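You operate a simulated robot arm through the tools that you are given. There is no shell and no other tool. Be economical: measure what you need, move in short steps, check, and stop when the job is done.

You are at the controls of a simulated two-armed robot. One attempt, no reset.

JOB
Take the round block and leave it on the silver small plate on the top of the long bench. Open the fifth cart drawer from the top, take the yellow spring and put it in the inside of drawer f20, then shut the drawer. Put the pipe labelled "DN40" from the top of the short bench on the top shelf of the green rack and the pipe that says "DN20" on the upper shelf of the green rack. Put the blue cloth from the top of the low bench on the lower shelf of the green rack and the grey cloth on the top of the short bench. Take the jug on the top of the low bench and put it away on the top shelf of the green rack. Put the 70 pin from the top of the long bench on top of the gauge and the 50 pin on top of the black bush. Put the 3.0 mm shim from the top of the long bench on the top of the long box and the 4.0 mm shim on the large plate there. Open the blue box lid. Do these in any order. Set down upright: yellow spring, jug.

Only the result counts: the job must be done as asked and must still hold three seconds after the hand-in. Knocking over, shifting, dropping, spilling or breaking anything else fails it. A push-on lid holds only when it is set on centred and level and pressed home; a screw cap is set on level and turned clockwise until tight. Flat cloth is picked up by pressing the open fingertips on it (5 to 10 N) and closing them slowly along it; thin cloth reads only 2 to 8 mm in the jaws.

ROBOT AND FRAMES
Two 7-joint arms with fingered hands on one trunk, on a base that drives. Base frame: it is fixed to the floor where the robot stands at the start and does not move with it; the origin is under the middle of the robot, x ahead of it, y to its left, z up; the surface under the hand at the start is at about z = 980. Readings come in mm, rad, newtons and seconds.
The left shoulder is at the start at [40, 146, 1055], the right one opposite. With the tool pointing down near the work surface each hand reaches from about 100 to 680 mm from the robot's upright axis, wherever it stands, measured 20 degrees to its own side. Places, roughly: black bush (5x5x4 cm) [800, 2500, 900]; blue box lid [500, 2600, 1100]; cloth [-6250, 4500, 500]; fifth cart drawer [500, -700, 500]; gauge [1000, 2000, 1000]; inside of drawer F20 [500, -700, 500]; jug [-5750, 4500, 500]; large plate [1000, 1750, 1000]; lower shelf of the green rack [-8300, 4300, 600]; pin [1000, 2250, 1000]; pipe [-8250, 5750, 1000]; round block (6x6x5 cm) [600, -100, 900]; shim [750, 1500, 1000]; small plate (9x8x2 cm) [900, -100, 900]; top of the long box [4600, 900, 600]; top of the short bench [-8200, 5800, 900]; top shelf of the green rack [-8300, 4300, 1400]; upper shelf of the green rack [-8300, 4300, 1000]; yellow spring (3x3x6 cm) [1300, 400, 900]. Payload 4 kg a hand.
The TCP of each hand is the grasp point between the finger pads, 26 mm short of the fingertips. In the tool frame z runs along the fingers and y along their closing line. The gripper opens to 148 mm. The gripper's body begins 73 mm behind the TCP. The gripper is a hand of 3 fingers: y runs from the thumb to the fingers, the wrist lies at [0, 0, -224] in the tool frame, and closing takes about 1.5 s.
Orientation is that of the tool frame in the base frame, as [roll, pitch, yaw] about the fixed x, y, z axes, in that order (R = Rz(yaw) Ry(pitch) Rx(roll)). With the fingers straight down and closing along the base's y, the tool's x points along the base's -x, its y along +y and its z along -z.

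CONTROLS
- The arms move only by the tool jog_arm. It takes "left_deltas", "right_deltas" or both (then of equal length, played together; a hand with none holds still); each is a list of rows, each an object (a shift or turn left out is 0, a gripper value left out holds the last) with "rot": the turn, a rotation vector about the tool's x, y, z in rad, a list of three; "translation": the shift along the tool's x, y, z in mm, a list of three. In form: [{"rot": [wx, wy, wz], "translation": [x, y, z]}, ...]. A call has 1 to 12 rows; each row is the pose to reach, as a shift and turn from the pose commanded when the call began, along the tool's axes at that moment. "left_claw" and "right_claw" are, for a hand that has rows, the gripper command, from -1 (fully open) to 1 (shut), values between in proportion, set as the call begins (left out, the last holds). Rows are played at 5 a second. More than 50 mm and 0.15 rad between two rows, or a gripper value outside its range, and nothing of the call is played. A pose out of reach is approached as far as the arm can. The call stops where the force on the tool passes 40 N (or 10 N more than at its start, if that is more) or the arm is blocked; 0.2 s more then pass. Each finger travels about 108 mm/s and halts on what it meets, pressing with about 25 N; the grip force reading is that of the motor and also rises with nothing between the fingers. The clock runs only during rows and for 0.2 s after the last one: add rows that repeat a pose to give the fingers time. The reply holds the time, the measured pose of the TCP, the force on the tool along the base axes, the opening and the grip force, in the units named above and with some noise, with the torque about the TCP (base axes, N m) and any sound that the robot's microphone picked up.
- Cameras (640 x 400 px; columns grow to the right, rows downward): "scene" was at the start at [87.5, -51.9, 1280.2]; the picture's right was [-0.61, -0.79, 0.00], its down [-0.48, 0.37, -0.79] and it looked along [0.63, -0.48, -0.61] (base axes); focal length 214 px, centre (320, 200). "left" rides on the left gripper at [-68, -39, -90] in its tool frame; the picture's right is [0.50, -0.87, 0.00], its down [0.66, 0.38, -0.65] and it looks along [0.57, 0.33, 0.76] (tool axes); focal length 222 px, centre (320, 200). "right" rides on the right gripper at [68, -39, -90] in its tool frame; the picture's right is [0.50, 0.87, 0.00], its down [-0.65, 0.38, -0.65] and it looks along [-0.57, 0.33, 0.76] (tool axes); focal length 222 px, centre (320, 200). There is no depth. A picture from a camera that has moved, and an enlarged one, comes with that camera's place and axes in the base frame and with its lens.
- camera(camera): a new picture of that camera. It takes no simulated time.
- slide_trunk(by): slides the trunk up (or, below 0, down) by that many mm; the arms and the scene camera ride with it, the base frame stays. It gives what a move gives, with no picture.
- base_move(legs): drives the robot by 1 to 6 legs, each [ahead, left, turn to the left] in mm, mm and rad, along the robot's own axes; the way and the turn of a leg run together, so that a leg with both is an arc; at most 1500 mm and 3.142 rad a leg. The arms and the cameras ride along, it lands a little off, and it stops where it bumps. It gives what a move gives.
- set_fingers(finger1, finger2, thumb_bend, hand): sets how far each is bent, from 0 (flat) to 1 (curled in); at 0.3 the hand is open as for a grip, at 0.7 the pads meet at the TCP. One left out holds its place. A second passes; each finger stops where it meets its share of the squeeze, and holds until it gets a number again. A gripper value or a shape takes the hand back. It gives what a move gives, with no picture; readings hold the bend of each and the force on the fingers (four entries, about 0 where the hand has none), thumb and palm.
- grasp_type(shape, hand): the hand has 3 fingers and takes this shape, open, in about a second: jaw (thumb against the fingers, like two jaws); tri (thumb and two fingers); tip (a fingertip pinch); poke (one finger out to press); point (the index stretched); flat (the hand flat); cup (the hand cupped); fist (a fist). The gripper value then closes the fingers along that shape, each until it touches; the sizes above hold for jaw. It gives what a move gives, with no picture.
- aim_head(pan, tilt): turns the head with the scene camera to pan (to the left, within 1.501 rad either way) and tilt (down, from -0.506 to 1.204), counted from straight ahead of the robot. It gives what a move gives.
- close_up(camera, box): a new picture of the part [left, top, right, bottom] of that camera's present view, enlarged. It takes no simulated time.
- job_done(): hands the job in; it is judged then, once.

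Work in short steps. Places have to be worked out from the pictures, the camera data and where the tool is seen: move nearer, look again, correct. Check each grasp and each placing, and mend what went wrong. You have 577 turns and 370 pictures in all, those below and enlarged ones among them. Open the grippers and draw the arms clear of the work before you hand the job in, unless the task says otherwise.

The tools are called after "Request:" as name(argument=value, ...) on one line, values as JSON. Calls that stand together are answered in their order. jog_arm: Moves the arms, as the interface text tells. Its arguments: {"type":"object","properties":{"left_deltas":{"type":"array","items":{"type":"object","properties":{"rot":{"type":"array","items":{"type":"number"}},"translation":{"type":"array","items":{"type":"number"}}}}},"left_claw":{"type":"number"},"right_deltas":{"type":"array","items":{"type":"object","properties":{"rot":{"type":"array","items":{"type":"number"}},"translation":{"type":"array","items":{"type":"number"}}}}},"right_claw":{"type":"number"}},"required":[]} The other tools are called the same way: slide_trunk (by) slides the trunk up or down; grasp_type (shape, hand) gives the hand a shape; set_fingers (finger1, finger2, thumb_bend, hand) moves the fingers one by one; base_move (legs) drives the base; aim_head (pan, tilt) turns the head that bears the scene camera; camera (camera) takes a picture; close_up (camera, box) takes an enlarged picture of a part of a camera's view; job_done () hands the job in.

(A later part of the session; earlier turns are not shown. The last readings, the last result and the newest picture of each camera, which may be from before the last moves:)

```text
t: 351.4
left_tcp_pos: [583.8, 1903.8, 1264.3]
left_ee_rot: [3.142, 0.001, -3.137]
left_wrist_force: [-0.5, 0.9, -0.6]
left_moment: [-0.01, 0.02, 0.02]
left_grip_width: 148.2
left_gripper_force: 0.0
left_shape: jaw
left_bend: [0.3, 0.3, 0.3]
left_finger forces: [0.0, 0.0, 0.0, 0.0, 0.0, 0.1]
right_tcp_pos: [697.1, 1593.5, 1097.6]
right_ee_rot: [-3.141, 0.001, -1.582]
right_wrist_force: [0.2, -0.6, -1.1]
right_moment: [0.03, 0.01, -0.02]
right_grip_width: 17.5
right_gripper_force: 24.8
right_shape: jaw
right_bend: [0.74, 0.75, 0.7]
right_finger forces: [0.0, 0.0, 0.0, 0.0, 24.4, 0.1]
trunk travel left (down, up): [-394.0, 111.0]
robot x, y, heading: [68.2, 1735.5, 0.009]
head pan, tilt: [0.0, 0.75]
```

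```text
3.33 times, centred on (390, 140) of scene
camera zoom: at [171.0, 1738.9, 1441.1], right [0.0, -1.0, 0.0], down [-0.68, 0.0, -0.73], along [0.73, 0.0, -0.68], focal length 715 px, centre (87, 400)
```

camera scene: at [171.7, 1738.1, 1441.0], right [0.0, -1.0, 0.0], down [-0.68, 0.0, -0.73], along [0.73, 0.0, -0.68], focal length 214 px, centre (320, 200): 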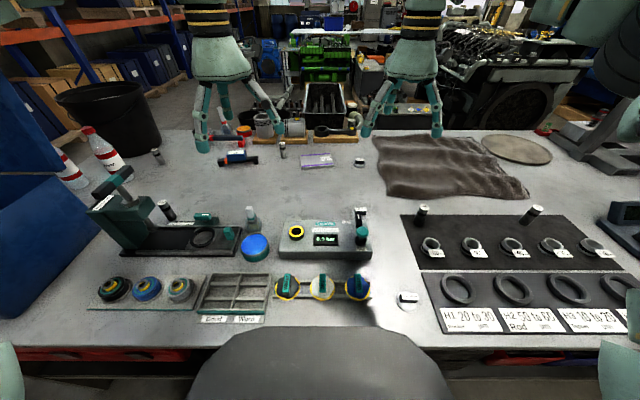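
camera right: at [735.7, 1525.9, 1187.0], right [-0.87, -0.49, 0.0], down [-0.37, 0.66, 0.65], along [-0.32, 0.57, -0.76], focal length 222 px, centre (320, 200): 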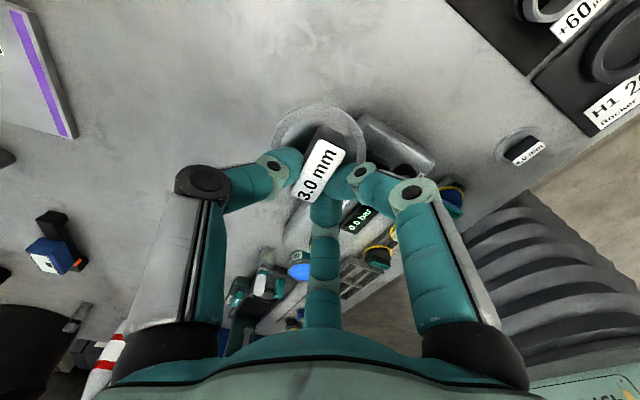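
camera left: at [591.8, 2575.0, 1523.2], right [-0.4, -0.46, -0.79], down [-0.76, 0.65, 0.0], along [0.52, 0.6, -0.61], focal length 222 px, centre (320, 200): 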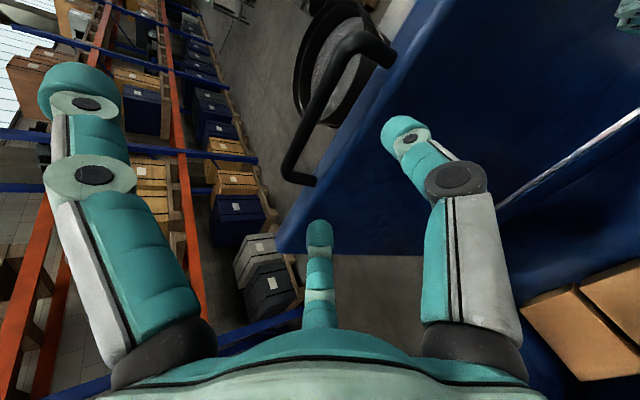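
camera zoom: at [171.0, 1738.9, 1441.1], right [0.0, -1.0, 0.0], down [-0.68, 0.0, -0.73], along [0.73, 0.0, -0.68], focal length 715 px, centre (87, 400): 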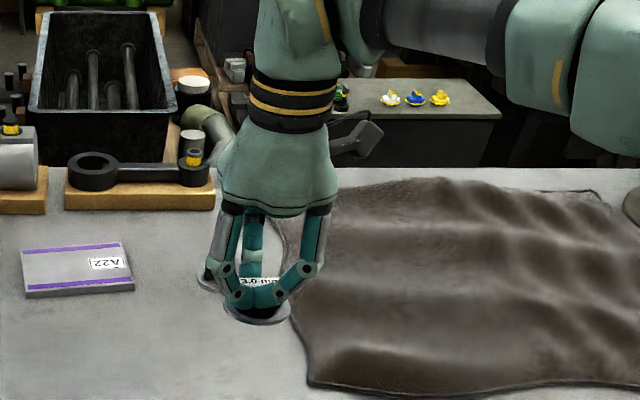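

3.0 mm shim held level. Now back off and shift right for the left hand to take the 4.0 mm shim; turn the left hand meanwhile.

Request:
jog_arm(left_deltas=[{"rot": [0, 0, 0.145]}, {"rot": [0, 0, 0.29]}, {"rot": [0, 0, 0.435]}, {"rot": [0, 0, 0.58]}, {"rot": [0, 0, 0.725]}, {"rot": [0, 0, 0.87]}, {"rot": [0, 0, 1.015]}, {"rot": [0, 0, 1.16]}, {"rot": [0, 0, 1.305]}, {"rot": [0, 0, 1.45]}, {"rot": [0, 0, 1.57]}, {"rot": [0, 0, 1.57]}], right_deltas=[{"translation": [0, 0, -15]}, {"translation": [0, 0, -30]}, {"translation": [0, 0, -45]}, {"translation": [0, 0, -60]}, {"translation": [0, 0, -75]}, {"translation": [0, 0, -90]}, {"translation": [0, 0, -105]}, {"translation": [0, 0, -120]}, {"translation": [0, 0, -135]}, {"translation": [0, 0, -150]}, {"translation": [0, 0, -150]}, {"translation": [0, 0, -150]}])

Request:
base_move(legs=[[-130, 0, 0], [0, -370, 0]])

Request:
camera(camera="left")

Request:
camera(camera="scene")

```text
t: 353.9
left_tcp_pos: [577.3, 1905.0, 1258.1]
left_ee_rot: [-3.14, -0.001, 1.575]
left_wrist_force: [0.6, -0.1, 0.3]
left_moment: [-0.01, -0.06, -0.01]
left_grip_width: 148.1
left_gripper_force: 0.1
left_shape: jaw
left_bend: [0.3, 0.3, 0.3]
left_finger forces: [0.0, 0.0, 0.1, 0.1, 0.1, 0.1]
left hand out of reach, approached as far as the arm can: row 11, 12
right_tcp_pos: [696.9, 1592.9, 1247.9]
right_ee_rot: [-3.141, 0.001, -1.584]
right_wrist_force: [-0.6, 0.8, -1.4]
right_moment: [0.01, -0.01, 0.0]
right_grip_width: 17.7
right_gripper_force: 25.0
right_shape: jaw
right_bend: [0.74, 0.75, 0.7]
right_finger forces: [0.0, 0.1, 0.0, 0.0, 24.5, 0.1]
trunk travel left (down, up): [-394.0, 111.0]
robot x, y, heading: [70.1, 1738.1, 0.004]
head pan, tilt: [0.0, 0.75]
```

```text
t: 357.2
left_tcp_pos: [447.1, 1541.3, 1258.1]
left_ee_rot: [-3.142, 0.001, 1.574]
left_wrist_force: [-0.5, 0.1, 0.0]
left_moment: [-0.04, -0.02, 0.02]
left_grip_width: 148.0
left_gripper_force: 0.0
left_shape: jaw
left_bend: [0.3, 0.3, 0.3]
left_finger forces: [0.0, 0.0, 0.0, 0.0, 0.1, 0.2]
right_tcp_pos: [566.3, 1227.8, 1247.7]
right_ee_rot: [3.139, -0.001, -1.585]
right_wrist_force: [0.5, -0.3, -1.1]
right_moment: [-0.02, 0.0, 0.01]
right_grip_width: 17.5
right_gripper_force: 25.0
right_shape: jaw
right_bend: [0.74, 0.75, 0.7]
right_finger forces: [0.0, 0.0, 0.0, 0.1, 24.5, 0.0]
trunk travel left (down, up): [-394.0, 111.0]
robot x, y, heading: [-61.2, 1372.0, 0.005]
head pan, tilt: [0.0, 0.75]
```

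```text
200 pictures are left
camera left: at [409.1, 1473.3, 1348.8], right [-0.87, 0.5, 0.0], down [0.38, 0.66, 0.65], along [0.32, 0.57, -0.76], focal length 222 px, centre (320, 200)
```

left: 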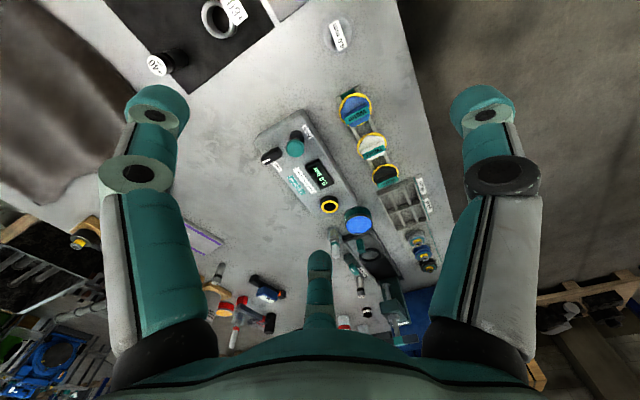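

```text
199 pictures are left
camera scene: at [40.9, 1376.0, 1441.0], right [0.0, -1.0, 0.0], down [-0.68, 0.0, -0.73], along [0.73, 0.0, -0.68], focal length 214 px, centre (320, 200)
```

scene: 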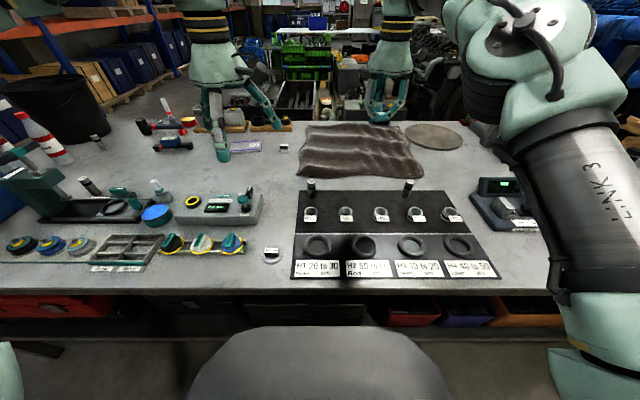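

Request:
close_up(camera="left", box=[290, 5, 390, 85])

```text
5.00 times, centred on (340, 45) of left
camera zoom: at [409.1, 1473.3, 1348.8], right [-0.87, 0.5, 0.0], down [0.38, 0.66, 0.65], along [0.32, 0.57, -0.76], focal length 1111 px, centre (220, 975)
```

zoom: 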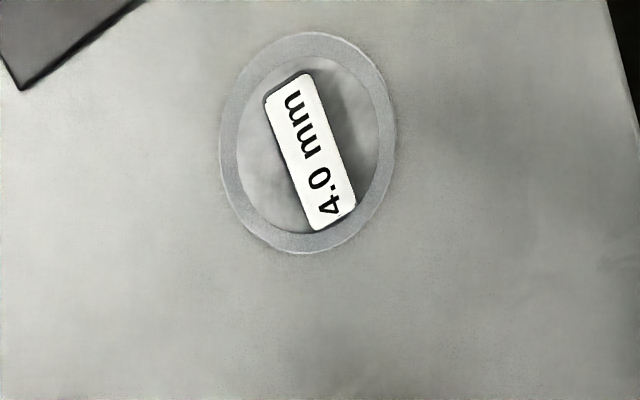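

Knob centre (397,1517), axis along y. Descend over it.

Request:
jog_arm(left_deltas=[{"translation": [-8, -17, 30]}, {"translation": [-16, -34, 70]}, {"translation": [-24, -50, 110]}, {"translation": [-24, -50, 155]}, {"translation": [-24, -50, 200]}, {"translation": [-24, -50, 245]}, {"translation": [-24, -50, 291]}, {"translation": [-24, -50, 291]}], left_claw=0.2)

Request:
camera(camera="left")

```text
t: 359.0
left_tcp_pos: [394.2, 1515.3, 968.6]
left_ee_rot: [-3.141, 0.001, 1.574]
left_wrist_force: [0.2, -0.6, 0.1]
left_moment: [0.01, 0.01, 0.02]
left_grip_width: 59.6
left_gripper_force: 0.0
left_shape: jaw
left_bend: [0.77, 0.77, 0.7]
left_finger forces: [0.1, 0.1, 0.0, 0.1, 0.0, 0.0]
right_tcp_pos: [565.7, 1227.2, 1247.8]
right_ee_rot: [3.141, 0.0, -1.585]
right_wrist_force: [-0.2, 0.8, -1.9]
right_moment: [0.01, 0.02, 0.0]
right_grip_width: 17.6
right_gripper_force: 24.9
right_shape: jaw
right_bend: [0.74, 0.75, 0.7]
right_finger forces: [0.0, 0.0, 0.0, 0.1, 24.4, 0.0]
trunk travel left (down, up): [-394.0, 111.0]
robot x, y, heading: [-61.6, 1370.4, -0.002]
head pan, tilt: [0.0, 0.75]
```

```text
197 pictures are left
camera left: at [356.8, 1447.8, 1058.6], right [-0.87, 0.5, 0.0], down [0.38, 0.66, 0.65], along [0.33, 0.57, -0.76], focal length 222 px, centre (320, 200)
```

left: 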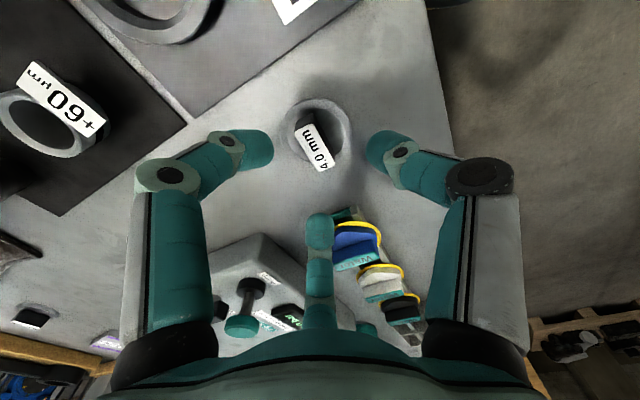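

Request:
jog_arm(left_deltas=[{"translation": [0, 4, 20]}, {"translation": [0, 4, 38]}, {"translation": [0, 4, 51]}, {"translation": [0, 4, 51]}])

Request:
jog_arm(left_deltas=[{"translation": [0, 0, 0]}, {"translation": [0, 0, 0]}, {"translation": [0, 0, 0]}, {"translation": [0, 0, 0]}, {"translation": [0, 0, 0]}], left_claw=1)

Request:
jog_arm(left_deltas=[{"translation": [0, 0, -30]}, {"translation": [0, 0, -70]}, {"translation": [0, 0, -115]}, {"translation": [0, 0, -160]}, {"translation": [0, 0, -205]}, {"translation": [0, 0, -250]}, {"translation": [0, 0, -300]}])

Request:
camera(camera="left")

```text
t: 360.0
left_tcp_pos: [399.3, 1513.9, 915.9]
left_ee_rot: [-3.141, 0.0, 1.574]
left_wrist_force: [-0.4, 0.5, -0.4]
left_moment: [0.02, 0.02, 0.01]
left_grip_width: 59.4
left_gripper_force: 0.0
left_shape: jaw
left_bend: [0.77, 0.77, 0.7]
left_finger forces: [0.0, 0.0, 0.0, 0.0, 0.0, 0.1]
right_tcp_pos: [567.8, 1227.0, 1248.2]
right_ee_rot: [3.14, 0.0, -1.585]
right_wrist_force: [-0.3, 0.0, -0.4]
right_moment: [0.02, -0.01, -0.02]
right_grip_width: 17.5
right_gripper_force: 25.0
right_shape: jaw
right_bend: [0.74, 0.75, 0.7]
right_finger forces: [0.1, 0.0, 0.1, 0.0, 24.5, 0.0]
trunk travel left (down, up): [-394.0, 111.0]
robot x, y, heading: [-64.0, 1371.5, -0.001]
head pan, tilt: [0.0, 0.75]
```

```text
t: 361.2
left_tcp_pos: [400.2, 1514.2, 917.1]
left_ee_rot: [3.141, -0.001, 1.574]
left_wrist_force: [-0.7, 0.4, 0.5]
left_moment: [0.0, 0.08, 0.01]
left_grip_width: 16.9
left_gripper_force: 25.3
left_shape: jaw
left_bend: [0.74, 0.78, 0.7]
left_finger forces: [19.4, 17.0, 0.0, 0.0, 26.5, 0.0]
right_tcp_pos: [565.5, 1226.8, 1247.4]
right_ee_rot: [-3.141, -0.001, -1.584]
right_wrist_force: [0.1, -0.2, -1.5]
right_moment: [0.02, -0.01, -0.03]
right_grip_width: 17.3
right_gripper_force: 24.6
right_shape: jaw
right_bend: [0.74, 0.75, 0.7]
right_finger forces: [0.0, 0.0, 0.0, 0.0, 24.4, 0.1]
trunk travel left (down, up): [-394.0, 111.0]
robot x, y, heading: [-61.0, 1372.3, 0.003]
head pan, tilt: [0.0, 0.75]
```

```text
t: 362.8
left_tcp_pos: [399.3, 1514.2, 1215.4]
left_ee_rot: [-3.14, 0.0, 1.573]
left_wrist_force: [0.3, 0.2, -1.3]
left_moment: [0.03, -0.02, 0.02]
left_grip_width: 16.6
left_gripper_force: 24.6
left_shape: jaw
left_bend: [0.74, 0.78, 0.7]
left_finger forces: [21.3, 0.0, 0.0, 0.0, 25.5, 0.0]
right_tcp_pos: [566.8, 1227.2, 1247.8]
right_ee_rot: [-3.141, -0.001, -1.585]
right_wrist_force: [0.0, 0.3, -0.8]
right_moment: [0.0, 0.0, -0.01]
right_grip_width: 17.8
right_gripper_force: 25.0
right_shape: jaw
right_bend: [0.74, 0.75, 0.7]
right_finger forces: [0.1, 0.0, 0.0, 0.0, 24.5, 0.1]
trunk travel left (down, up): [-394.0, 111.0]
robot x, y, heading: [-61.5, 1372.5, -0.005]
head pan, tilt: [0.0, 0.75]
```

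```text
196 pictures are left
camera left: at [361.2, 1446.9, 1306.3], right [-0.87, 0.5, 0.0], down [0.38, 0.66, 0.65], along [0.33, 0.57, -0.76], focal length 222 px, centre (320, 200)
```

left: 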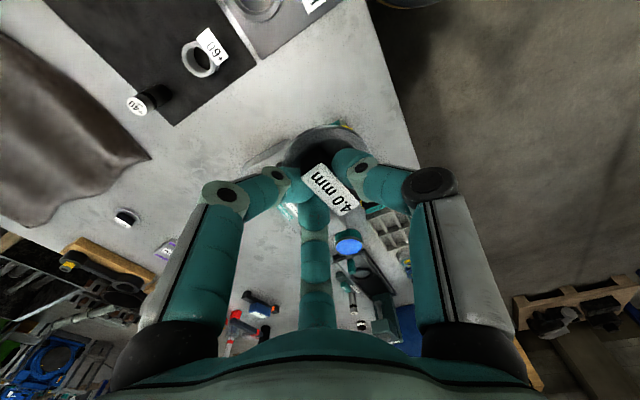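

Both shims held. Drive around the bench's +y end to the far side.

Request:
base_move(legs=[[-250, 0, 0], [0, 1500, 0], [0, 640, 0], [1500, 0, 0], [560, 0, 0], [0, 0, 3.1]])

Request:
aim_head(pan=0.6, tilt=0.4)

Request:
camera(camera="scene")

```text
t: 392.0
left_tcp_pos: [1274.1, 3472.0, 1214.6]
left_ee_rot: [3.141, -0.001, -1.637]
left_wrist_force: [0.0, 0.4, -1.9]
left_moment: [0.01, -0.02, 0.03]
left_grip_width: 16.3
left_gripper_force: 24.8
left_shape: jaw
left_bend: [0.74, 0.78, 0.7]
left_finger forces: [21.8, 0.0, 0.1, 0.1, 24.8, 0.0]
right_tcp_pos: [1127.8, 3771.2, 1247.3]
right_ee_rot: [3.138, 0.001, 1.488]
right_wrist_force: [-0.2, -0.8, -1.3]
right_moment: [-0.01, 0.0, -0.01]
right_grip_width: 17.1
right_gripper_force: 25.3
right_shape: jaw
right_bend: [0.74, 0.75, 0.7]
right_finger forces: [0.0, 0.1, 0.0, 0.0, 23.5, 0.0]
trunk travel left (down, up): [-394.0, 111.0]
robot x, y, heading: [1742.6, 3584.0, 3.074]
head pan, tilt: [0.0, 0.75]
```

```text
t: 393.0
left_tcp_pos: [1275.0, 3472.7, 1213.7]
left_ee_rot: [3.141, 0.001, -1.637]
left_wrist_force: [0.0, -1.2, -1.6]
left_moment: [0.03, -0.01, -0.01]
left_grip_width: 16.1
left_gripper_force: 25.1
left_shape: jaw
left_bend: [0.74, 0.78, 0.7]
left_finger forces: [21.8, 0.0, 0.1, 0.0, 24.8, 0.0]
right_tcp_pos: [1127.3, 3771.0, 1246.4]
right_ee_rot: [3.141, 0.001, 1.486]
right_wrist_force: [0.5, -0.2, -1.4]
right_moment: [-0.01, -0.02, 0.0]
right_grip_width: 17.3
right_gripper_force: 24.8
right_shape: jaw
right_bend: [0.74, 0.75, 0.7]
right_finger forces: [0.1, 0.0, 0.1, 0.0, 23.6, 0.0]
trunk travel left (down, up): [-394.0, 111.0]
robot x, y, heading: [1745.3, 3581.0, 3.072]
head pan, tilt: [0.6, 0.4]
```

```text
195 pictures are left
camera scene: at [1641.9, 3537.6, 1472.0], right [-0.51, 0.86, 0.0], down [0.34, 0.2, -0.92], along [-0.79, -0.47, -0.39], focal length 214 px, centre (320, 200)
```

scene: 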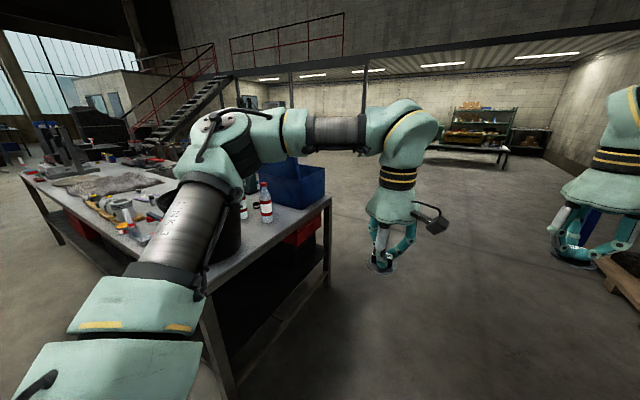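

Continue down the far side to about y=1880.

Request:
base_move(legs=[[0, 0, 0.068], [0, 1400, 0], [0, 300, 0]])

Request:
aim_head(pan=0.0, tilt=0.7)

Request:
camera(camera="scene")

```text
t: 402.0
left_tcp_pos: [1255.4, 1764.3, 1214.4]
left_ee_rot: [3.141, -0.003, -1.596]
left_wrist_force: [-0.7, 0.6, -0.5]
left_moment: [0.01, 0.01, 0.01]
left_grip_width: 16.4
left_gripper_force: 25.1
left_shape: jaw
left_bend: [0.74, 0.78, 0.7]
left_finger forces: [21.9, 0.1, 0.1, 0.1, 24.9, 0.0]
right_tcp_pos: [1095.7, 2056.6, 1245.9]
right_ee_rot: [3.138, 0.001, 1.529]
right_wrist_force: [0.5, 1.0, -1.1]
right_moment: [-0.01, 0.0, -0.03]
right_grip_width: 16.8
right_gripper_force: 25.6
right_shape: jaw
right_bend: [0.74, 0.75, 0.7]
right_finger forces: [0.0, 0.1, 0.1, 0.0, 23.4, 0.0]
trunk travel left (down, up): [-394.0, 111.0]
robot x, y, heading: [1721.0, 1891.3, 3.122]
head pan, tilt: [0.6, 0.4]
```

```text
t: 403.0
left_tcp_pos: [1254.4, 1761.2, 1214.1]
left_ee_rot: [-3.141, -0.002, -1.596]
left_wrist_force: [-0.6, 0.4, -0.7]
left_moment: [0.04, 0.01, -0.01]
left_grip_width: 15.8
left_gripper_force: 24.5
left_shape: jaw
left_bend: [0.74, 0.78, 0.7]
left_finger forces: [21.9, 0.0, 0.0, 0.0, 24.9, 0.1]
right_tcp_pos: [1094.1, 2054.1, 1246.0]
right_ee_rot: [3.139, 0.0, 1.528]
right_wrist_force: [0.5, 0.4, -1.2]
right_moment: [0.01, -0.05, -0.03]
right_grip_width: 17.0
right_gripper_force: 24.8
right_shape: jaw
right_bend: [0.74, 0.75, 0.7]
right_finger forces: [0.1, 0.0, 0.0, 0.0, 23.5, 0.0]
trunk travel left (down, up): [-394.0, 111.0]
robot x, y, heading: [1720.1, 1889.9, 3.116]
head pan, tilt: [0.0, 0.7]
```

```text
194 pictures are left
camera scene: at [1612.6, 1895.5, 1445.2], right [0.02, 1.0, 0.0], down [0.64, -0.02, -0.76], along [-0.76, 0.02, -0.64], focal length 214 px, centre (320, 200)
```

scene: 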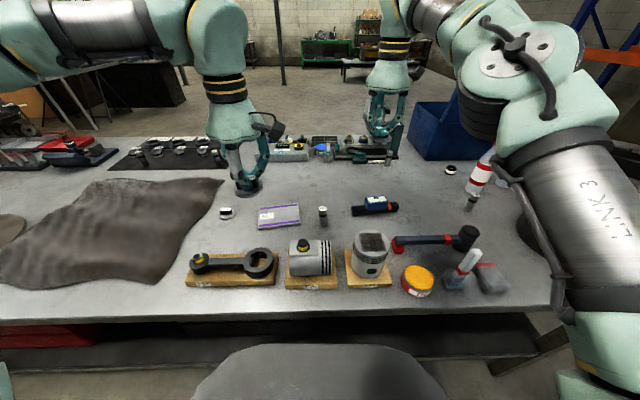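

Plate ≈(1037,1757), 50 pin ≈(1066,1925), gauge ≈(1005,2121), 70 pin ≈(1007,2491). Drive closer, and move the left hand above the plate.

Request:
base_move(legs=[[105, 0, 0.02]])

Request:
jog_arm(left_deltas=[{"translation": [0, -35, 30]}, {"translation": [0, -70, 60]}, {"translation": [0, -100, 90]}, {"translation": [0, -100, 130]}, {"translation": [0, -100, 130]}])

Request:
camera(camera="left")

Request:
close_up(camera="scene", box=[200, 130, 420, 290])

```text
t: 404.2
left_tcp_pos: [1158.8, 1753.5, 1215.2]
left_ee_rot: [3.14, -0.001, -1.575]
left_wrist_force: [-0.1, -0.5, -1.6]
left_moment: [-0.02, 0.04, 0.01]
left_grip_width: 16.4
left_gripper_force: 24.8
left_shape: jaw
left_bend: [0.74, 0.78, 0.7]
left_finger forces: [21.9, 0.1, 0.1, 0.0, 24.9, 0.1]
right_tcp_pos: [994.2, 2043.9, 1248.7]
right_ee_rot: [-3.14, -0.001, 1.549]
right_wrist_force: [0.3, -0.1, -1.8]
right_moment: [0.04, -0.02, -0.01]
right_grip_width: 17.2
right_gripper_force: 24.9
right_shape: jaw
right_bend: [0.74, 0.75, 0.7]
right_finger forces: [0.0, 0.0, 0.1, 0.1, 23.5, 0.0]
trunk travel left (down, up): [-394.0, 111.0]
robot x, y, heading: [1617.7, 1894.0, 3.142]
head pan, tilt: [0.0, 0.7]
```

```text
t: 405.4
left_tcp_pos: [1260.1, 1755.5, 1086.1]
left_ee_rot: [3.141, -0.001, -1.574]
left_wrist_force: [-0.2, 0.0, -1.4]
left_moment: [0.0, -0.02, 0.02]
left_grip_width: 15.9
left_gripper_force: 25.0
left_shape: jaw
left_bend: [0.74, 0.78, 0.7]
left_finger forces: [22.9, 0.0, 0.0, 0.0, 24.9, 0.0]
right_tcp_pos: [991.0, 2043.5, 1248.1]
right_ee_rot: [-3.14, 0.0, 1.548]
right_wrist_force: [-0.2, -0.1, -1.6]
right_moment: [-0.01, 0.0, -0.03]
right_grip_width: 17.1
right_gripper_force: 25.0
right_shape: jaw
right_bend: [0.74, 0.75, 0.7]
right_finger forces: [0.1, 0.1, 0.1, 0.0, 23.6, 0.0]
trunk travel left (down, up): [-394.0, 111.0]
robot x, y, heading: [1616.9, 1893.2, 3.136]
head pan, tilt: [0.0, 0.7]
```

```text
193 pictures are left
camera left: at [1299.5, 1821.9, 1176.2], right [0.86, -0.5, 0.0], down [-0.38, -0.65, 0.65], along [-0.33, -0.56, -0.76], focal length 222 px, centre (320, 200)
```

left: 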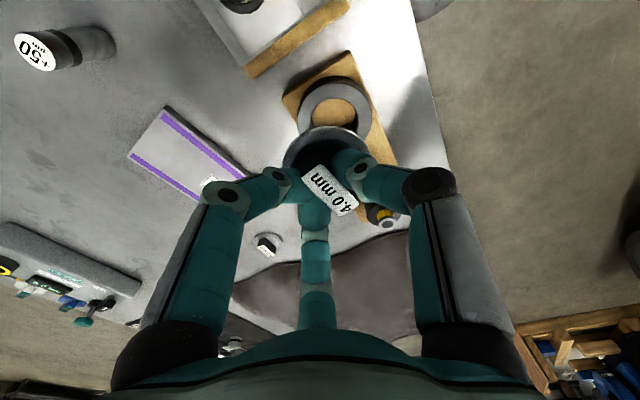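

```text
2.50 times, centred on (310, 210) of scene
camera zoom: at [1511.5, 1894.9, 1445.3], right [0.01, 1.0, 0.0], down [0.64, 0.0, -0.77], along [-0.77, 0.0, -0.64], focal length 536 px, centre (345, 175)
```

zoom: 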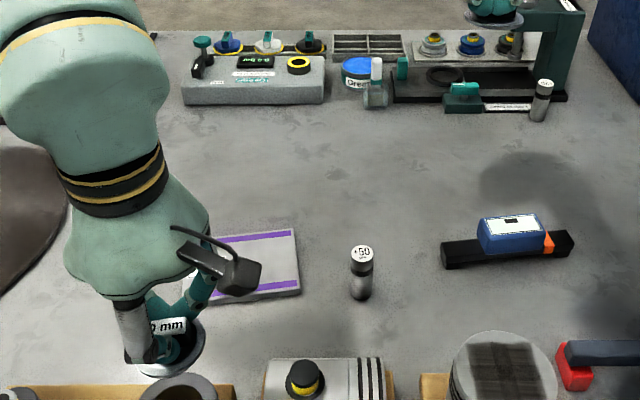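

Wrong sign earlier (no harm). Move −x by 225 to above the plate centre (1036,1758).

Request:
jog_arm(left_deltas=[{"translation": [-1, 45, 0]}, {"translation": [-2, 90, 0]}, {"translation": [-3, 135, 0]}, {"translation": [-4, 180, 0]}, {"translation": [-4, 224, 0]}, {"translation": [-4, 224, 0]}])

Request:
camera(camera="left")

Request:
close_up(camera="scene", box=[200, 100, 360, 230])

```text
t: 406.8
left_tcp_pos: [1032.4, 1757.0, 1083.6]
left_ee_rot: [3.141, 0.001, -1.575]
left_wrist_force: [-0.2, 0.3, -1.7]
left_moment: [0.02, -0.04, 0.0]
left_grip_width: 15.9
left_gripper_force: 25.4
left_shape: jaw
left_bend: [0.74, 0.78, 0.7]
left_finger forces: [24.1, 0.0, 0.1, 0.0, 25.1, 0.1]
right_tcp_pos: [990.4, 2043.4, 1247.7]
right_ee_rot: [-3.14, 0.0, 1.548]
right_wrist_force: [-0.5, 0.3, -2.2]
right_moment: [0.03, 0.0, 0.0]
right_grip_width: 17.3
right_gripper_force: 24.8
right_shape: jaw
right_bend: [0.74, 0.75, 0.7]
right_finger forces: [0.0, 0.0, 0.0, 0.0, 23.5, 0.1]
trunk travel left (down, up): [-394.0, 111.0]
robot x, y, heading: [1614.5, 1890.3, 3.135]
head pan, tilt: [0.0, 0.7]
```

```text
191 pictures are left
camera left: at [1073.1, 1823.5, 1174.2], right [0.86, -0.5, 0.0], down [-0.38, -0.65, 0.65], along [-0.33, -0.56, -0.76], focal length 222 px, centre (320, 200)
```

left: 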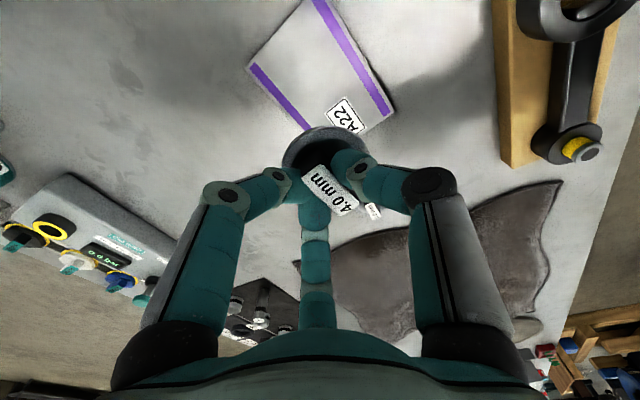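

```text
3.08 times, centred on (280, 165) of scene
camera zoom: at [1511.3, 1894.5, 1445.3], right [0.01, 1.0, 0.0], down [0.64, 0.0, -0.76], along [-0.76, 0.0, -0.64], focal length 660 px, centre (443, 308)
```

zoom: 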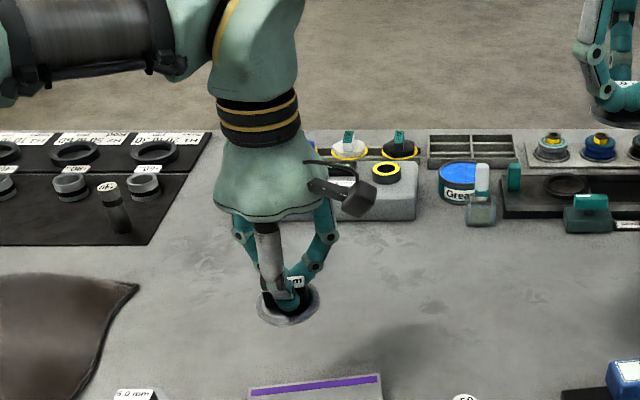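

Plate centre refined to (1035,1766). Descend to just above.

Request:
jog_arm(left_deltas=[{"translation": [-9, -4, 30]}, {"translation": [-9, -4, 70]}, {"translation": [-9, -4, 105]}, {"translation": [-9, -4, 130]}, {"translation": [-9, -4, 130]}])

Request:
camera(camera="left")

Request:
close_up(camera="scene", box=[220, 130, 340, 240])

```text
t: 408.0
left_tcp_pos: [1036.4, 1769.7, 954.8]
left_ee_rot: [3.14, 0.0, -1.576]
left_wrist_force: [0.5, -0.4, -1.4]
left_moment: [0.0, -0.01, 0.02]
left_grip_width: 16.0
left_gripper_force: 25.1
left_shape: jaw
left_bend: [0.74, 0.78, 0.7]
left_finger forces: [24.3, 0.1, 0.0, 0.0, 25.0, 0.0]
right_tcp_pos: [991.3, 2042.8, 1248.1]
right_ee_rot: [3.14, 0.001, 1.548]
right_wrist_force: [0.4, -0.5, -1.6]
right_moment: [-0.03, 0.0, -0.01]
right_grip_width: 17.0
right_gripper_force: 25.3
right_shape: jaw
right_bend: [0.74, 0.75, 0.7]
right_finger forces: [0.1, 0.1, 0.0, 0.1, 23.4, 0.0]
trunk travel left (down, up): [-394.0, 111.0]
robot x, y, heading: [1616.0, 1892.8, 3.138]
head pan, tilt: [0.0, 0.7]
```

```text
189 pictures are left
camera left: at [1076.4, 1836.2, 1045.2], right [0.86, -0.5, 0.0], down [-0.38, -0.65, 0.65], along [-0.33, -0.56, -0.76], focal length 222 px, centre (320, 200)
```

left: 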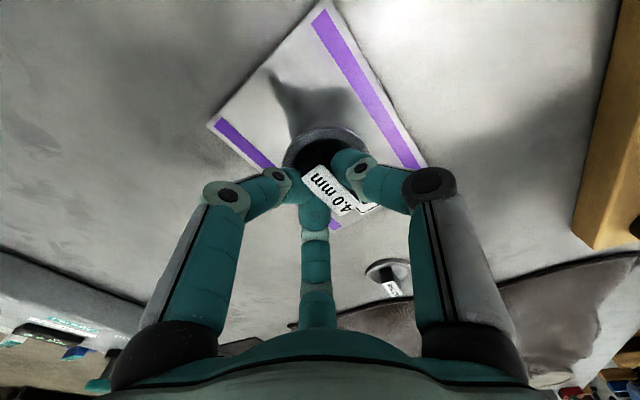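

```text
3.64 times, centred on (280, 185) of scene
camera zoom: at [1510.8, 1894.9, 1445.2], right [0.01, 1.0, 0.0], down [0.64, 0.0, -0.76], along [-0.76, 0.0, -0.64], focal length 780 px, centre (466, 254)
```

zoom: 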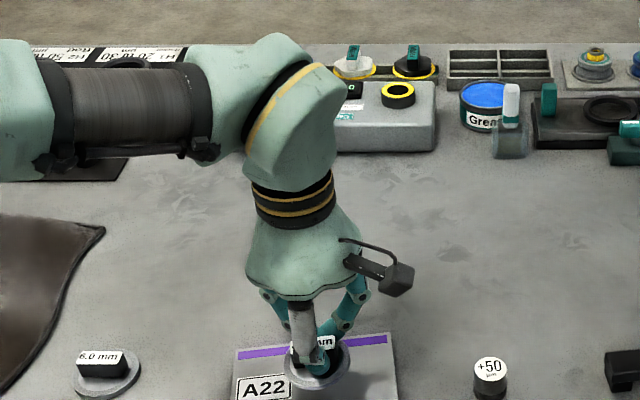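

Well over the plate. Lower to contact gently.

Request:
jog_arm(left_deltas=[{"translation": [0, 0, 6]}, {"translation": [0, 0, 12]}, {"translation": [0, 0, 16]}, {"translation": [0, 0, 19]}, {"translation": [0, 0, 22]}, {"translation": [0, 0, 25]}])

```text
t: 409.4
left_tcp_pos: [1035.9, 1767.4, 929.5]
left_ee_rot: [-3.14, 0.0, -1.575]
left_wrist_force: [-0.7, 0.0, 0.3]
left_moment: [0.0, -0.07, 0.02]
left_grip_width: 16.0
left_gripper_force: 25.1
left_shape: jaw
left_bend: [0.74, 0.78, 0.7]
left_finger forces: [24.4, 0.0, 0.0, 0.1, 25.2, 0.0]
right_tcp_pos: [991.0, 2043.6, 1248.2]
right_ee_rot: [3.141, 0.002, 1.549]
right_wrist_force: [0.7, 0.3, -1.5]
right_moment: [0.02, -0.01, -0.01]
right_grip_width: 17.1
right_gripper_force: 25.4
right_shape: jaw
right_bend: [0.74, 0.75, 0.7]
right_finger forces: [0.1, 0.1, 0.1, 0.0, 23.5, 0.0]
trunk travel left (down, up): [-394.0, 111.0]
robot x, y, heading: [1614.0, 1894.2, 3.133]
head pan, tilt: [0.0, 0.7]
```

Request:
jog_arm(left_deltas=[{"translation": [0, 0, 1.5]}, {"translation": [0, 0, 3]}])

Request:
jog_arm(left_deltas=[{"translation": [0, 0, 0]}, {"translation": [0, 0, 0]}, {"translation": [0, 0, 0]}, {"translation": [0, 0, 0]}, {"translation": [0, 0, -30]}, {"translation": [0, 0, -75]}, {"translation": [0, 0, -120]}, {"translation": [0, 0, -165]}, {"translation": [0, 0, -210]}], left_claw=0.2)

Request:
camera(camera="left")

```text
t: 410.0
left_tcp_pos: [1036.0, 1769.5, 927.5]
left_ee_rot: [3.14, 0.0, -1.575]
left_wrist_force: [-2.0, -0.1, 5.4]
left_moment: [-0.02, -0.12, -0.03]
left_grip_width: 15.8
left_gripper_force: 24.7
left_shape: jaw
left_bend: [0.74, 0.78, 0.7]
left_finger forces: [26.3, 0.1, 0.0, 0.0, 26.0, 0.0]
right_tcp_pos: [990.9, 2044.1, 1247.2]
right_ee_rot: [-3.14, 0.0, 1.551]
right_wrist_force: [0.3, 0.6, -0.3]
right_moment: [0.01, -0.01, 0.01]
right_grip_width: 17.2
right_gripper_force: 24.6
right_shape: jaw
right_bend: [0.74, 0.75, 0.7]
right_finger forces: [0.0, 0.0, 0.1, 0.0, 23.5, 0.0]
trunk travel left (down, up): [-394.0, 111.0]
robot x, y, heading: [1620.5, 1890.0, 3.137]
head pan, tilt: [0.0, 0.7]
```

```text
t: 412.0
left_tcp_pos: [1036.1, 1767.3, 1136.1]
left_ee_rot: [-3.142, 0.0, -1.575]
left_wrist_force: [1.2, -0.7, -0.5]
left_moment: [0.02, 0.04, 0.02]
left_grip_width: 59.1
left_gripper_force: 0.0
left_shape: jaw
left_bend: [0.77, 0.77, 0.7]
left_finger forces: [0.1, 0.0, 0.0, 0.0, 0.0, 0.0]
right_tcp_pos: [992.0, 2044.8, 1249.0]
right_ee_rot: [-3.141, 0.002, 1.548]
right_wrist_force: [0.4, 0.9, -1.9]
right_moment: [0.0, -0.01, 0.0]
right_grip_width: 17.4
right_gripper_force: 25.1
right_shape: jaw
right_bend: [0.74, 0.75, 0.7]
right_finger forces: [0.0, 0.0, 0.0, 0.0, 23.6, 0.1]
trunk travel left (down, up): [-394.0, 111.0]
robot x, y, heading: [1616.9, 1893.6, 3.132]
head pan, tilt: [0.0, 0.7]
```

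```text
187 pictures are left
camera left: at [1077.0, 1834.8, 1227.1], right [0.86, -0.5, 0.0], down [-0.38, -0.65, 0.65], along [-0.33, -0.56, -0.76], focal length 222 px, centre (320, 200)
```

left: 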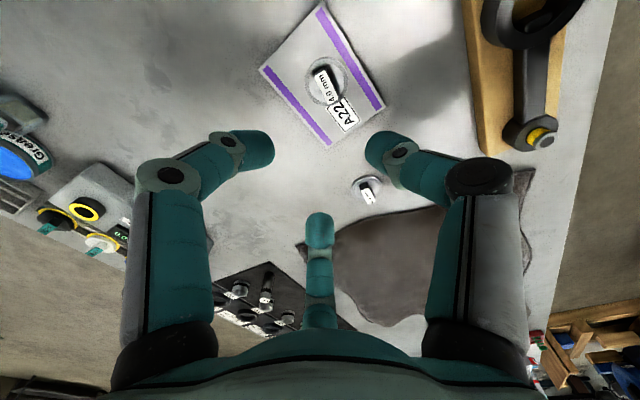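

4.0 mm shim is on the plate. Next the +70 pin: raise the trunk for clearance and shift along +y, then look.

Request:
slide_trunk(by=100)

Request:
base_move(legs=[[0, -500, 0]])

Request:
camera(camera="scene")

Request:
camera(camera="left")

```text
t: 413.3
left_tcp_pos: [1035.0, 1766.7, 1235.7]
left_ee_rot: [3.142, 0.001, -1.577]
left_wrist_force: [0.0, 0.2, 0.6]
left_moment: [-0.01, 0.03, 0.0]
left_grip_width: 58.6
left_gripper_force: 0.0
left_shape: jaw
left_bend: [0.77, 0.77, 0.7]
left_finger forces: [0.1, 0.0, 0.0, 0.1, 0.0, 0.0]
right_tcp_pos: [990.0, 2042.7, 1348.5]
right_ee_rot: [-3.141, 0.0, 1.547]
right_wrist_force: [0.3, 0.5, -1.1]
right_moment: [0.01, 0.01, 0.01]
right_grip_width: 17.0
right_gripper_force: 24.9
right_shape: jaw
right_bend: [0.74, 0.75, 0.7]
right_finger forces: [0.0, 0.0, 0.0, 0.0, 23.5, 0.0]
trunk travel left (down, up): [-494.0, 11.0]
robot x, y, heading: [1617.2, 1893.7, 3.13]
head pan, tilt: [0.0, 0.7]
```

```text
t: 416.2
left_tcp_pos: [1038.0, 2257.5, 1235.2]
left_ee_rot: [3.14, 0.001, -1.569]
left_wrist_force: [-0.2, -0.2, 1.3]
left_moment: [-0.01, -0.02, 0.01]
left_grip_width: 58.8
left_gripper_force: 0.1
left_shape: jaw
left_bend: [0.77, 0.77, 0.7]
left_finger forces: [0.1, 0.1, 0.1, 0.0, 0.0, 0.0]
right_tcp_pos: [990.9, 2534.2, 1348.9]
right_ee_rot: [3.141, -0.001, 1.554]
right_wrist_force: [0.4, 0.9, -1.0]
right_moment: [-0.02, -0.01, -0.02]
right_grip_width: 16.9
right_gripper_force: 24.7
right_shape: jaw
right_bend: [0.74, 0.75, 0.7]
right_finger forces: [0.0, 0.1, 0.1, 0.0, 23.5, 0.1]
trunk travel left (down, up): [-494.0, 11.0]
robot x, y, heading: [1619.1, 2387.4, -3.14]
head pan, tilt: [0.0, 0.7]
```

```text
186 pictures are left
camera scene: at [1512.1, 2388.1, 1545.6], right [0.0, 1.0, 0.0], down [0.64, 0.0, -0.76], along [-0.76, 0.0, -0.64], focal length 214 px, centre (320, 200)
```

scene: 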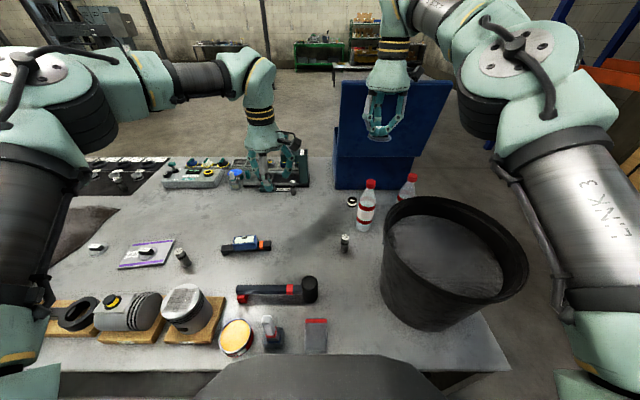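

```text
185 pictures are left
camera left: at [1077.7, 2325.0, 1326.4], right [0.87, -0.5, 0.0], down [-0.38, -0.66, 0.65], along [-0.33, -0.57, -0.76], focal length 222 px, centre (320, 200)
```

left: 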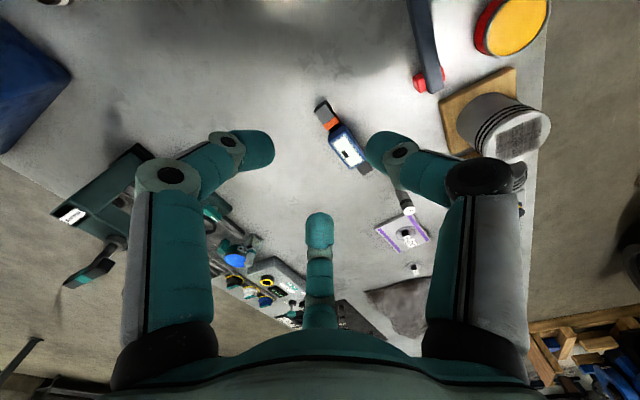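

70 pin ≈(1015,2479). Shift the base 170 further so the arms don't cross, then bring the left hand over the pin.

Request:
base_move(legs=[[0, -170, 0]])

Request:
jog_arm(left_deltas=[{"translation": [-25, 10, 40]}, {"translation": [-52, 22, 85]}, {"translation": [-52, 22, 130]}, {"translation": [-52, 22, 170]}, {"translation": [-52, 22, 170]}], left_claw=-0.1)

Request:
camera(camera="left")

Request:
camera(camera="scene")

```text
t: 417.7
left_tcp_pos: [1036.1, 2426.0, 1235.7]
left_ee_rot: [-3.14, 0.003, -1.57]
left_wrist_force: [0.5, -0.6, 0.2]
left_moment: [0.01, -0.03, -0.01]
left_grip_width: 59.1
left_gripper_force: 0.2
left_shape: jaw
left_bend: [0.77, 0.77, 0.7]
left_finger forces: [0.1, 0.0, 0.1, 0.0, 0.0, 0.0]
right_tcp_pos: [992.8, 2701.4, 1348.4]
right_ee_rot: [-3.141, -0.004, 1.555]
right_wrist_force: [0.1, -0.2, -1.5]
right_moment: [0.03, -0.02, -0.03]
right_grip_width: 17.0
right_gripper_force: 25.0
right_shape: jaw
right_bend: [0.74, 0.75, 0.7]
right_finger forces: [0.0, 0.0, 0.0, 0.1, 23.5, 0.1]
trunk travel left (down, up): [-494.0, 11.0]
robot x, y, heading: [1620.2, 2560.8, 3.134]
head pan, tilt: [0.0, 0.7]
```

```text
refused: row 2 steps farther than a row can; nothing moved
```

```text
184 pictures are left
camera left: at [1077.6, 2492.9, 1326.3], right [0.87, -0.5, 0.0], down [-0.38, -0.66, 0.65], along [-0.33, -0.56, -0.76], focal length 222 px, centre (320, 200)
```

left: 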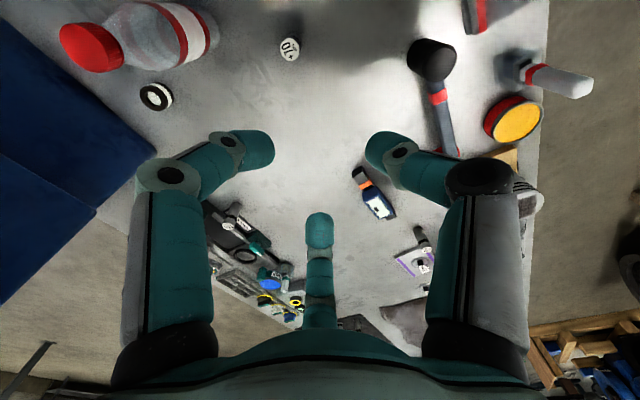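

```text
183 pictures are left
camera scene: at [1512.4, 2554.6, 1545.6], right [0.0, 1.0, 0.0], down [0.64, 0.0, -0.76], along [-0.76, 0.0, -0.64], focal length 214 px, centre (320, 200)
```

scene: 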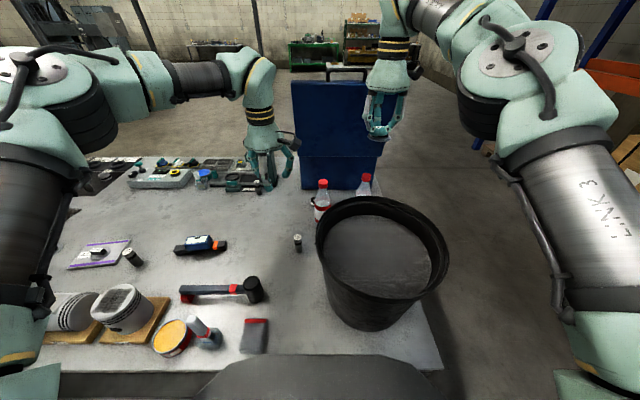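

Pin top at ≈(1017,2478). Move above it and descend to TCP z≈1000.

Request:
jog_arm(left_deltas=[{"translation": [-25, 10, 30]}, {"translation": [-51, 19, 65]}, {"translation": [-51, 19, 110]}, {"translation": [-51, 19, 155]}, {"translation": [-51, 19, 200]}, {"translation": [-51, 19, 235]}, {"translation": [-51, 19, 235]}], left_claw=-0.1)

Request:
camera(camera="left")

Request:
close_up(camera="scene", box=[220, 170, 380, 290])

```text
t: 419.3
left_tcp_pos: [1018.3, 2481.8, 999.5]
left_ee_rot: [-3.141, 0.001, -1.573]
left_wrist_force: [0.6, 0.1, 0.0]
left_moment: [0.01, 0.0, -0.04]
left_grip_width: 81.0
left_gripper_force: 0.1
left_shape: jaw
left_bend: [0.34, 0.34, 0.7]
left_finger forces: [0.0, 0.0, 0.0, 0.1, 0.0, 0.0]
right_tcp_pos: [993.6, 2705.1, 1348.7]
right_ee_rot: [-3.141, 0.001, 1.554]
right_wrist_force: [-0.1, 0.1, -1.8]
right_moment: [0.02, 0.01, -0.01]
right_grip_width: 16.9
right_gripper_force: 24.7
right_shape: jaw
right_bend: [0.74, 0.75, 0.7]
right_finger forces: [0.0, 0.1, 0.0, 0.0, 23.5, 0.0]
trunk travel left (down, up): [-494.0, 11.0]
robot x, y, heading: [1622.1, 2559.1, 3.135]
head pan, tilt: [0.0, 0.7]
```

```text
182 pictures are left
camera left: at [1059.2, 2548.4, 1089.6], right [0.87, -0.5, 0.0], down [-0.38, -0.66, 0.65], along [-0.33, -0.57, -0.76], focal length 222 px, centre (320, 200)
```

left: 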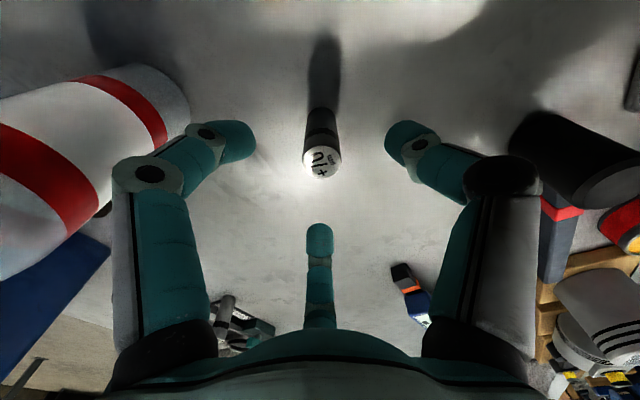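

```text
3.33 times, centred on (300, 230) of scene
camera zoom: at [1512.9, 2559.1, 1545.7], right [0.0, 1.0, 0.0], down [0.64, 0.0, -0.76], along [-0.76, 0.0, -0.64], focal length 715 px, centre (387, 100)
```

zoom: 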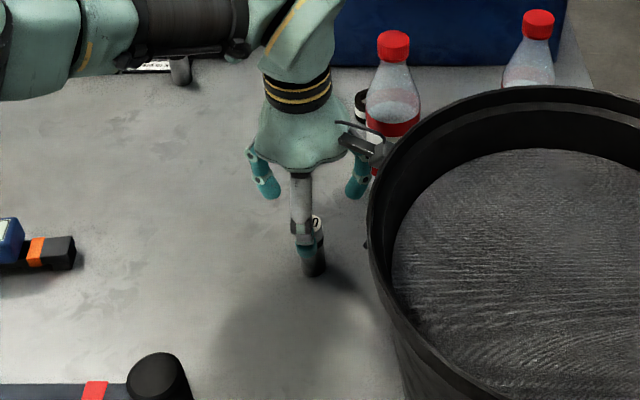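

Pin top ≈965, centre (1023,2483). Adjust, descend to TCP 937, close.

Request:
jog_arm(left_deltas=[{"translation": [-1, -5, 25]}, {"translation": [-1, -5, 50]}, {"translation": [-1, -5, 62]}, {"translation": [-1, -5, 62]}])

Request:
jog_arm(left_deltas=[{"translation": [0, 0, 0]}, {"translation": [0, 0, 0]}, {"translation": [0, 0, 0]}, {"translation": [0, 0, 0]}, {"translation": [0, 0, 0]}, {"translation": [0, 0, 0]}], left_claw=1)

Request:
camera(camera="left")

```text
t: 420.3
left_tcp_pos: [1023.6, 2479.9, 938.2]
left_ee_rot: [-3.14, 0.001, -1.571]
left_wrist_force: [0.0, -0.1, 0.5]
left_moment: [0.02, 0.03, 0.01]
left_grip_width: 80.9
left_gripper_force: 0.0
left_shape: jaw
left_bend: [0.34, 0.34, 0.7]
left_finger forces: [0.0, 0.1, 0.0, 0.0, 0.0, 0.0]
right_tcp_pos: [991.6, 2705.0, 1349.1]
right_ee_rot: [3.142, 0.0, 1.554]
right_wrist_force: [-0.5, 0.5, -0.6]
right_moment: [-0.02, -0.01, 0.02]
right_grip_width: 17.2
right_gripper_force: 25.0
right_shape: jaw
right_bend: [0.74, 0.75, 0.7]
right_finger forces: [0.0, 0.1, 0.0, 0.0, 23.5, 0.0]
trunk travel left (down, up): [-494.0, 11.0]
robot x, y, heading: [1619.8, 2560.2, 3.139]
head pan, tilt: [0.0, 0.7]
```

```text
t: 421.7
left_tcp_pos: [1023.5, 2481.6, 936.6]
left_ee_rot: [3.14, 0.0, -1.572]
left_wrist_force: [-0.1, 0.3, 0.8]
left_moment: [-0.01, 0.0, 0.02]
left_grip_width: 21.2
left_gripper_force: 24.8
left_shape: jaw
left_bend: [0.75, 0.76, 0.7]
left_finger forces: [21.7, 21.7, 0.1, 0.1, 21.9, 0.1]
right_tcp_pos: [991.6, 2704.3, 1348.7]
right_ee_rot: [3.138, 0.0, 1.553]
right_wrist_force: [0.5, 0.2, -1.5]
right_moment: [0.02, -0.02, 0.0]
right_grip_width: 17.1
right_gripper_force: 25.1
right_shape: jaw
right_bend: [0.74, 0.75, 0.7]
right_finger forces: [0.0, 0.0, 0.0, 0.0, 23.4, 0.1]
trunk travel left (down, up): [-494.0, 11.0]
robot x, y, heading: [1614.7, 2561.4, 3.139]
head pan, tilt: [0.0, 0.7]
```

```text
180 pictures are left
camera left: at [1063.6, 2547.9, 1028.3], right [0.87, -0.5, 0.0], down [-0.38, -0.66, 0.65], along [-0.33, -0.57, -0.76], focal length 222 px, centre (320, 200)
```

left: 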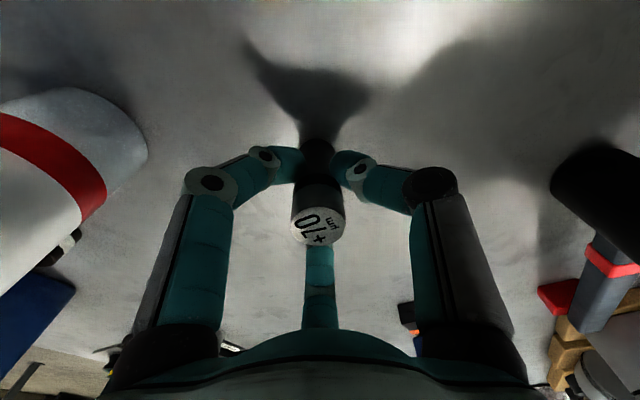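

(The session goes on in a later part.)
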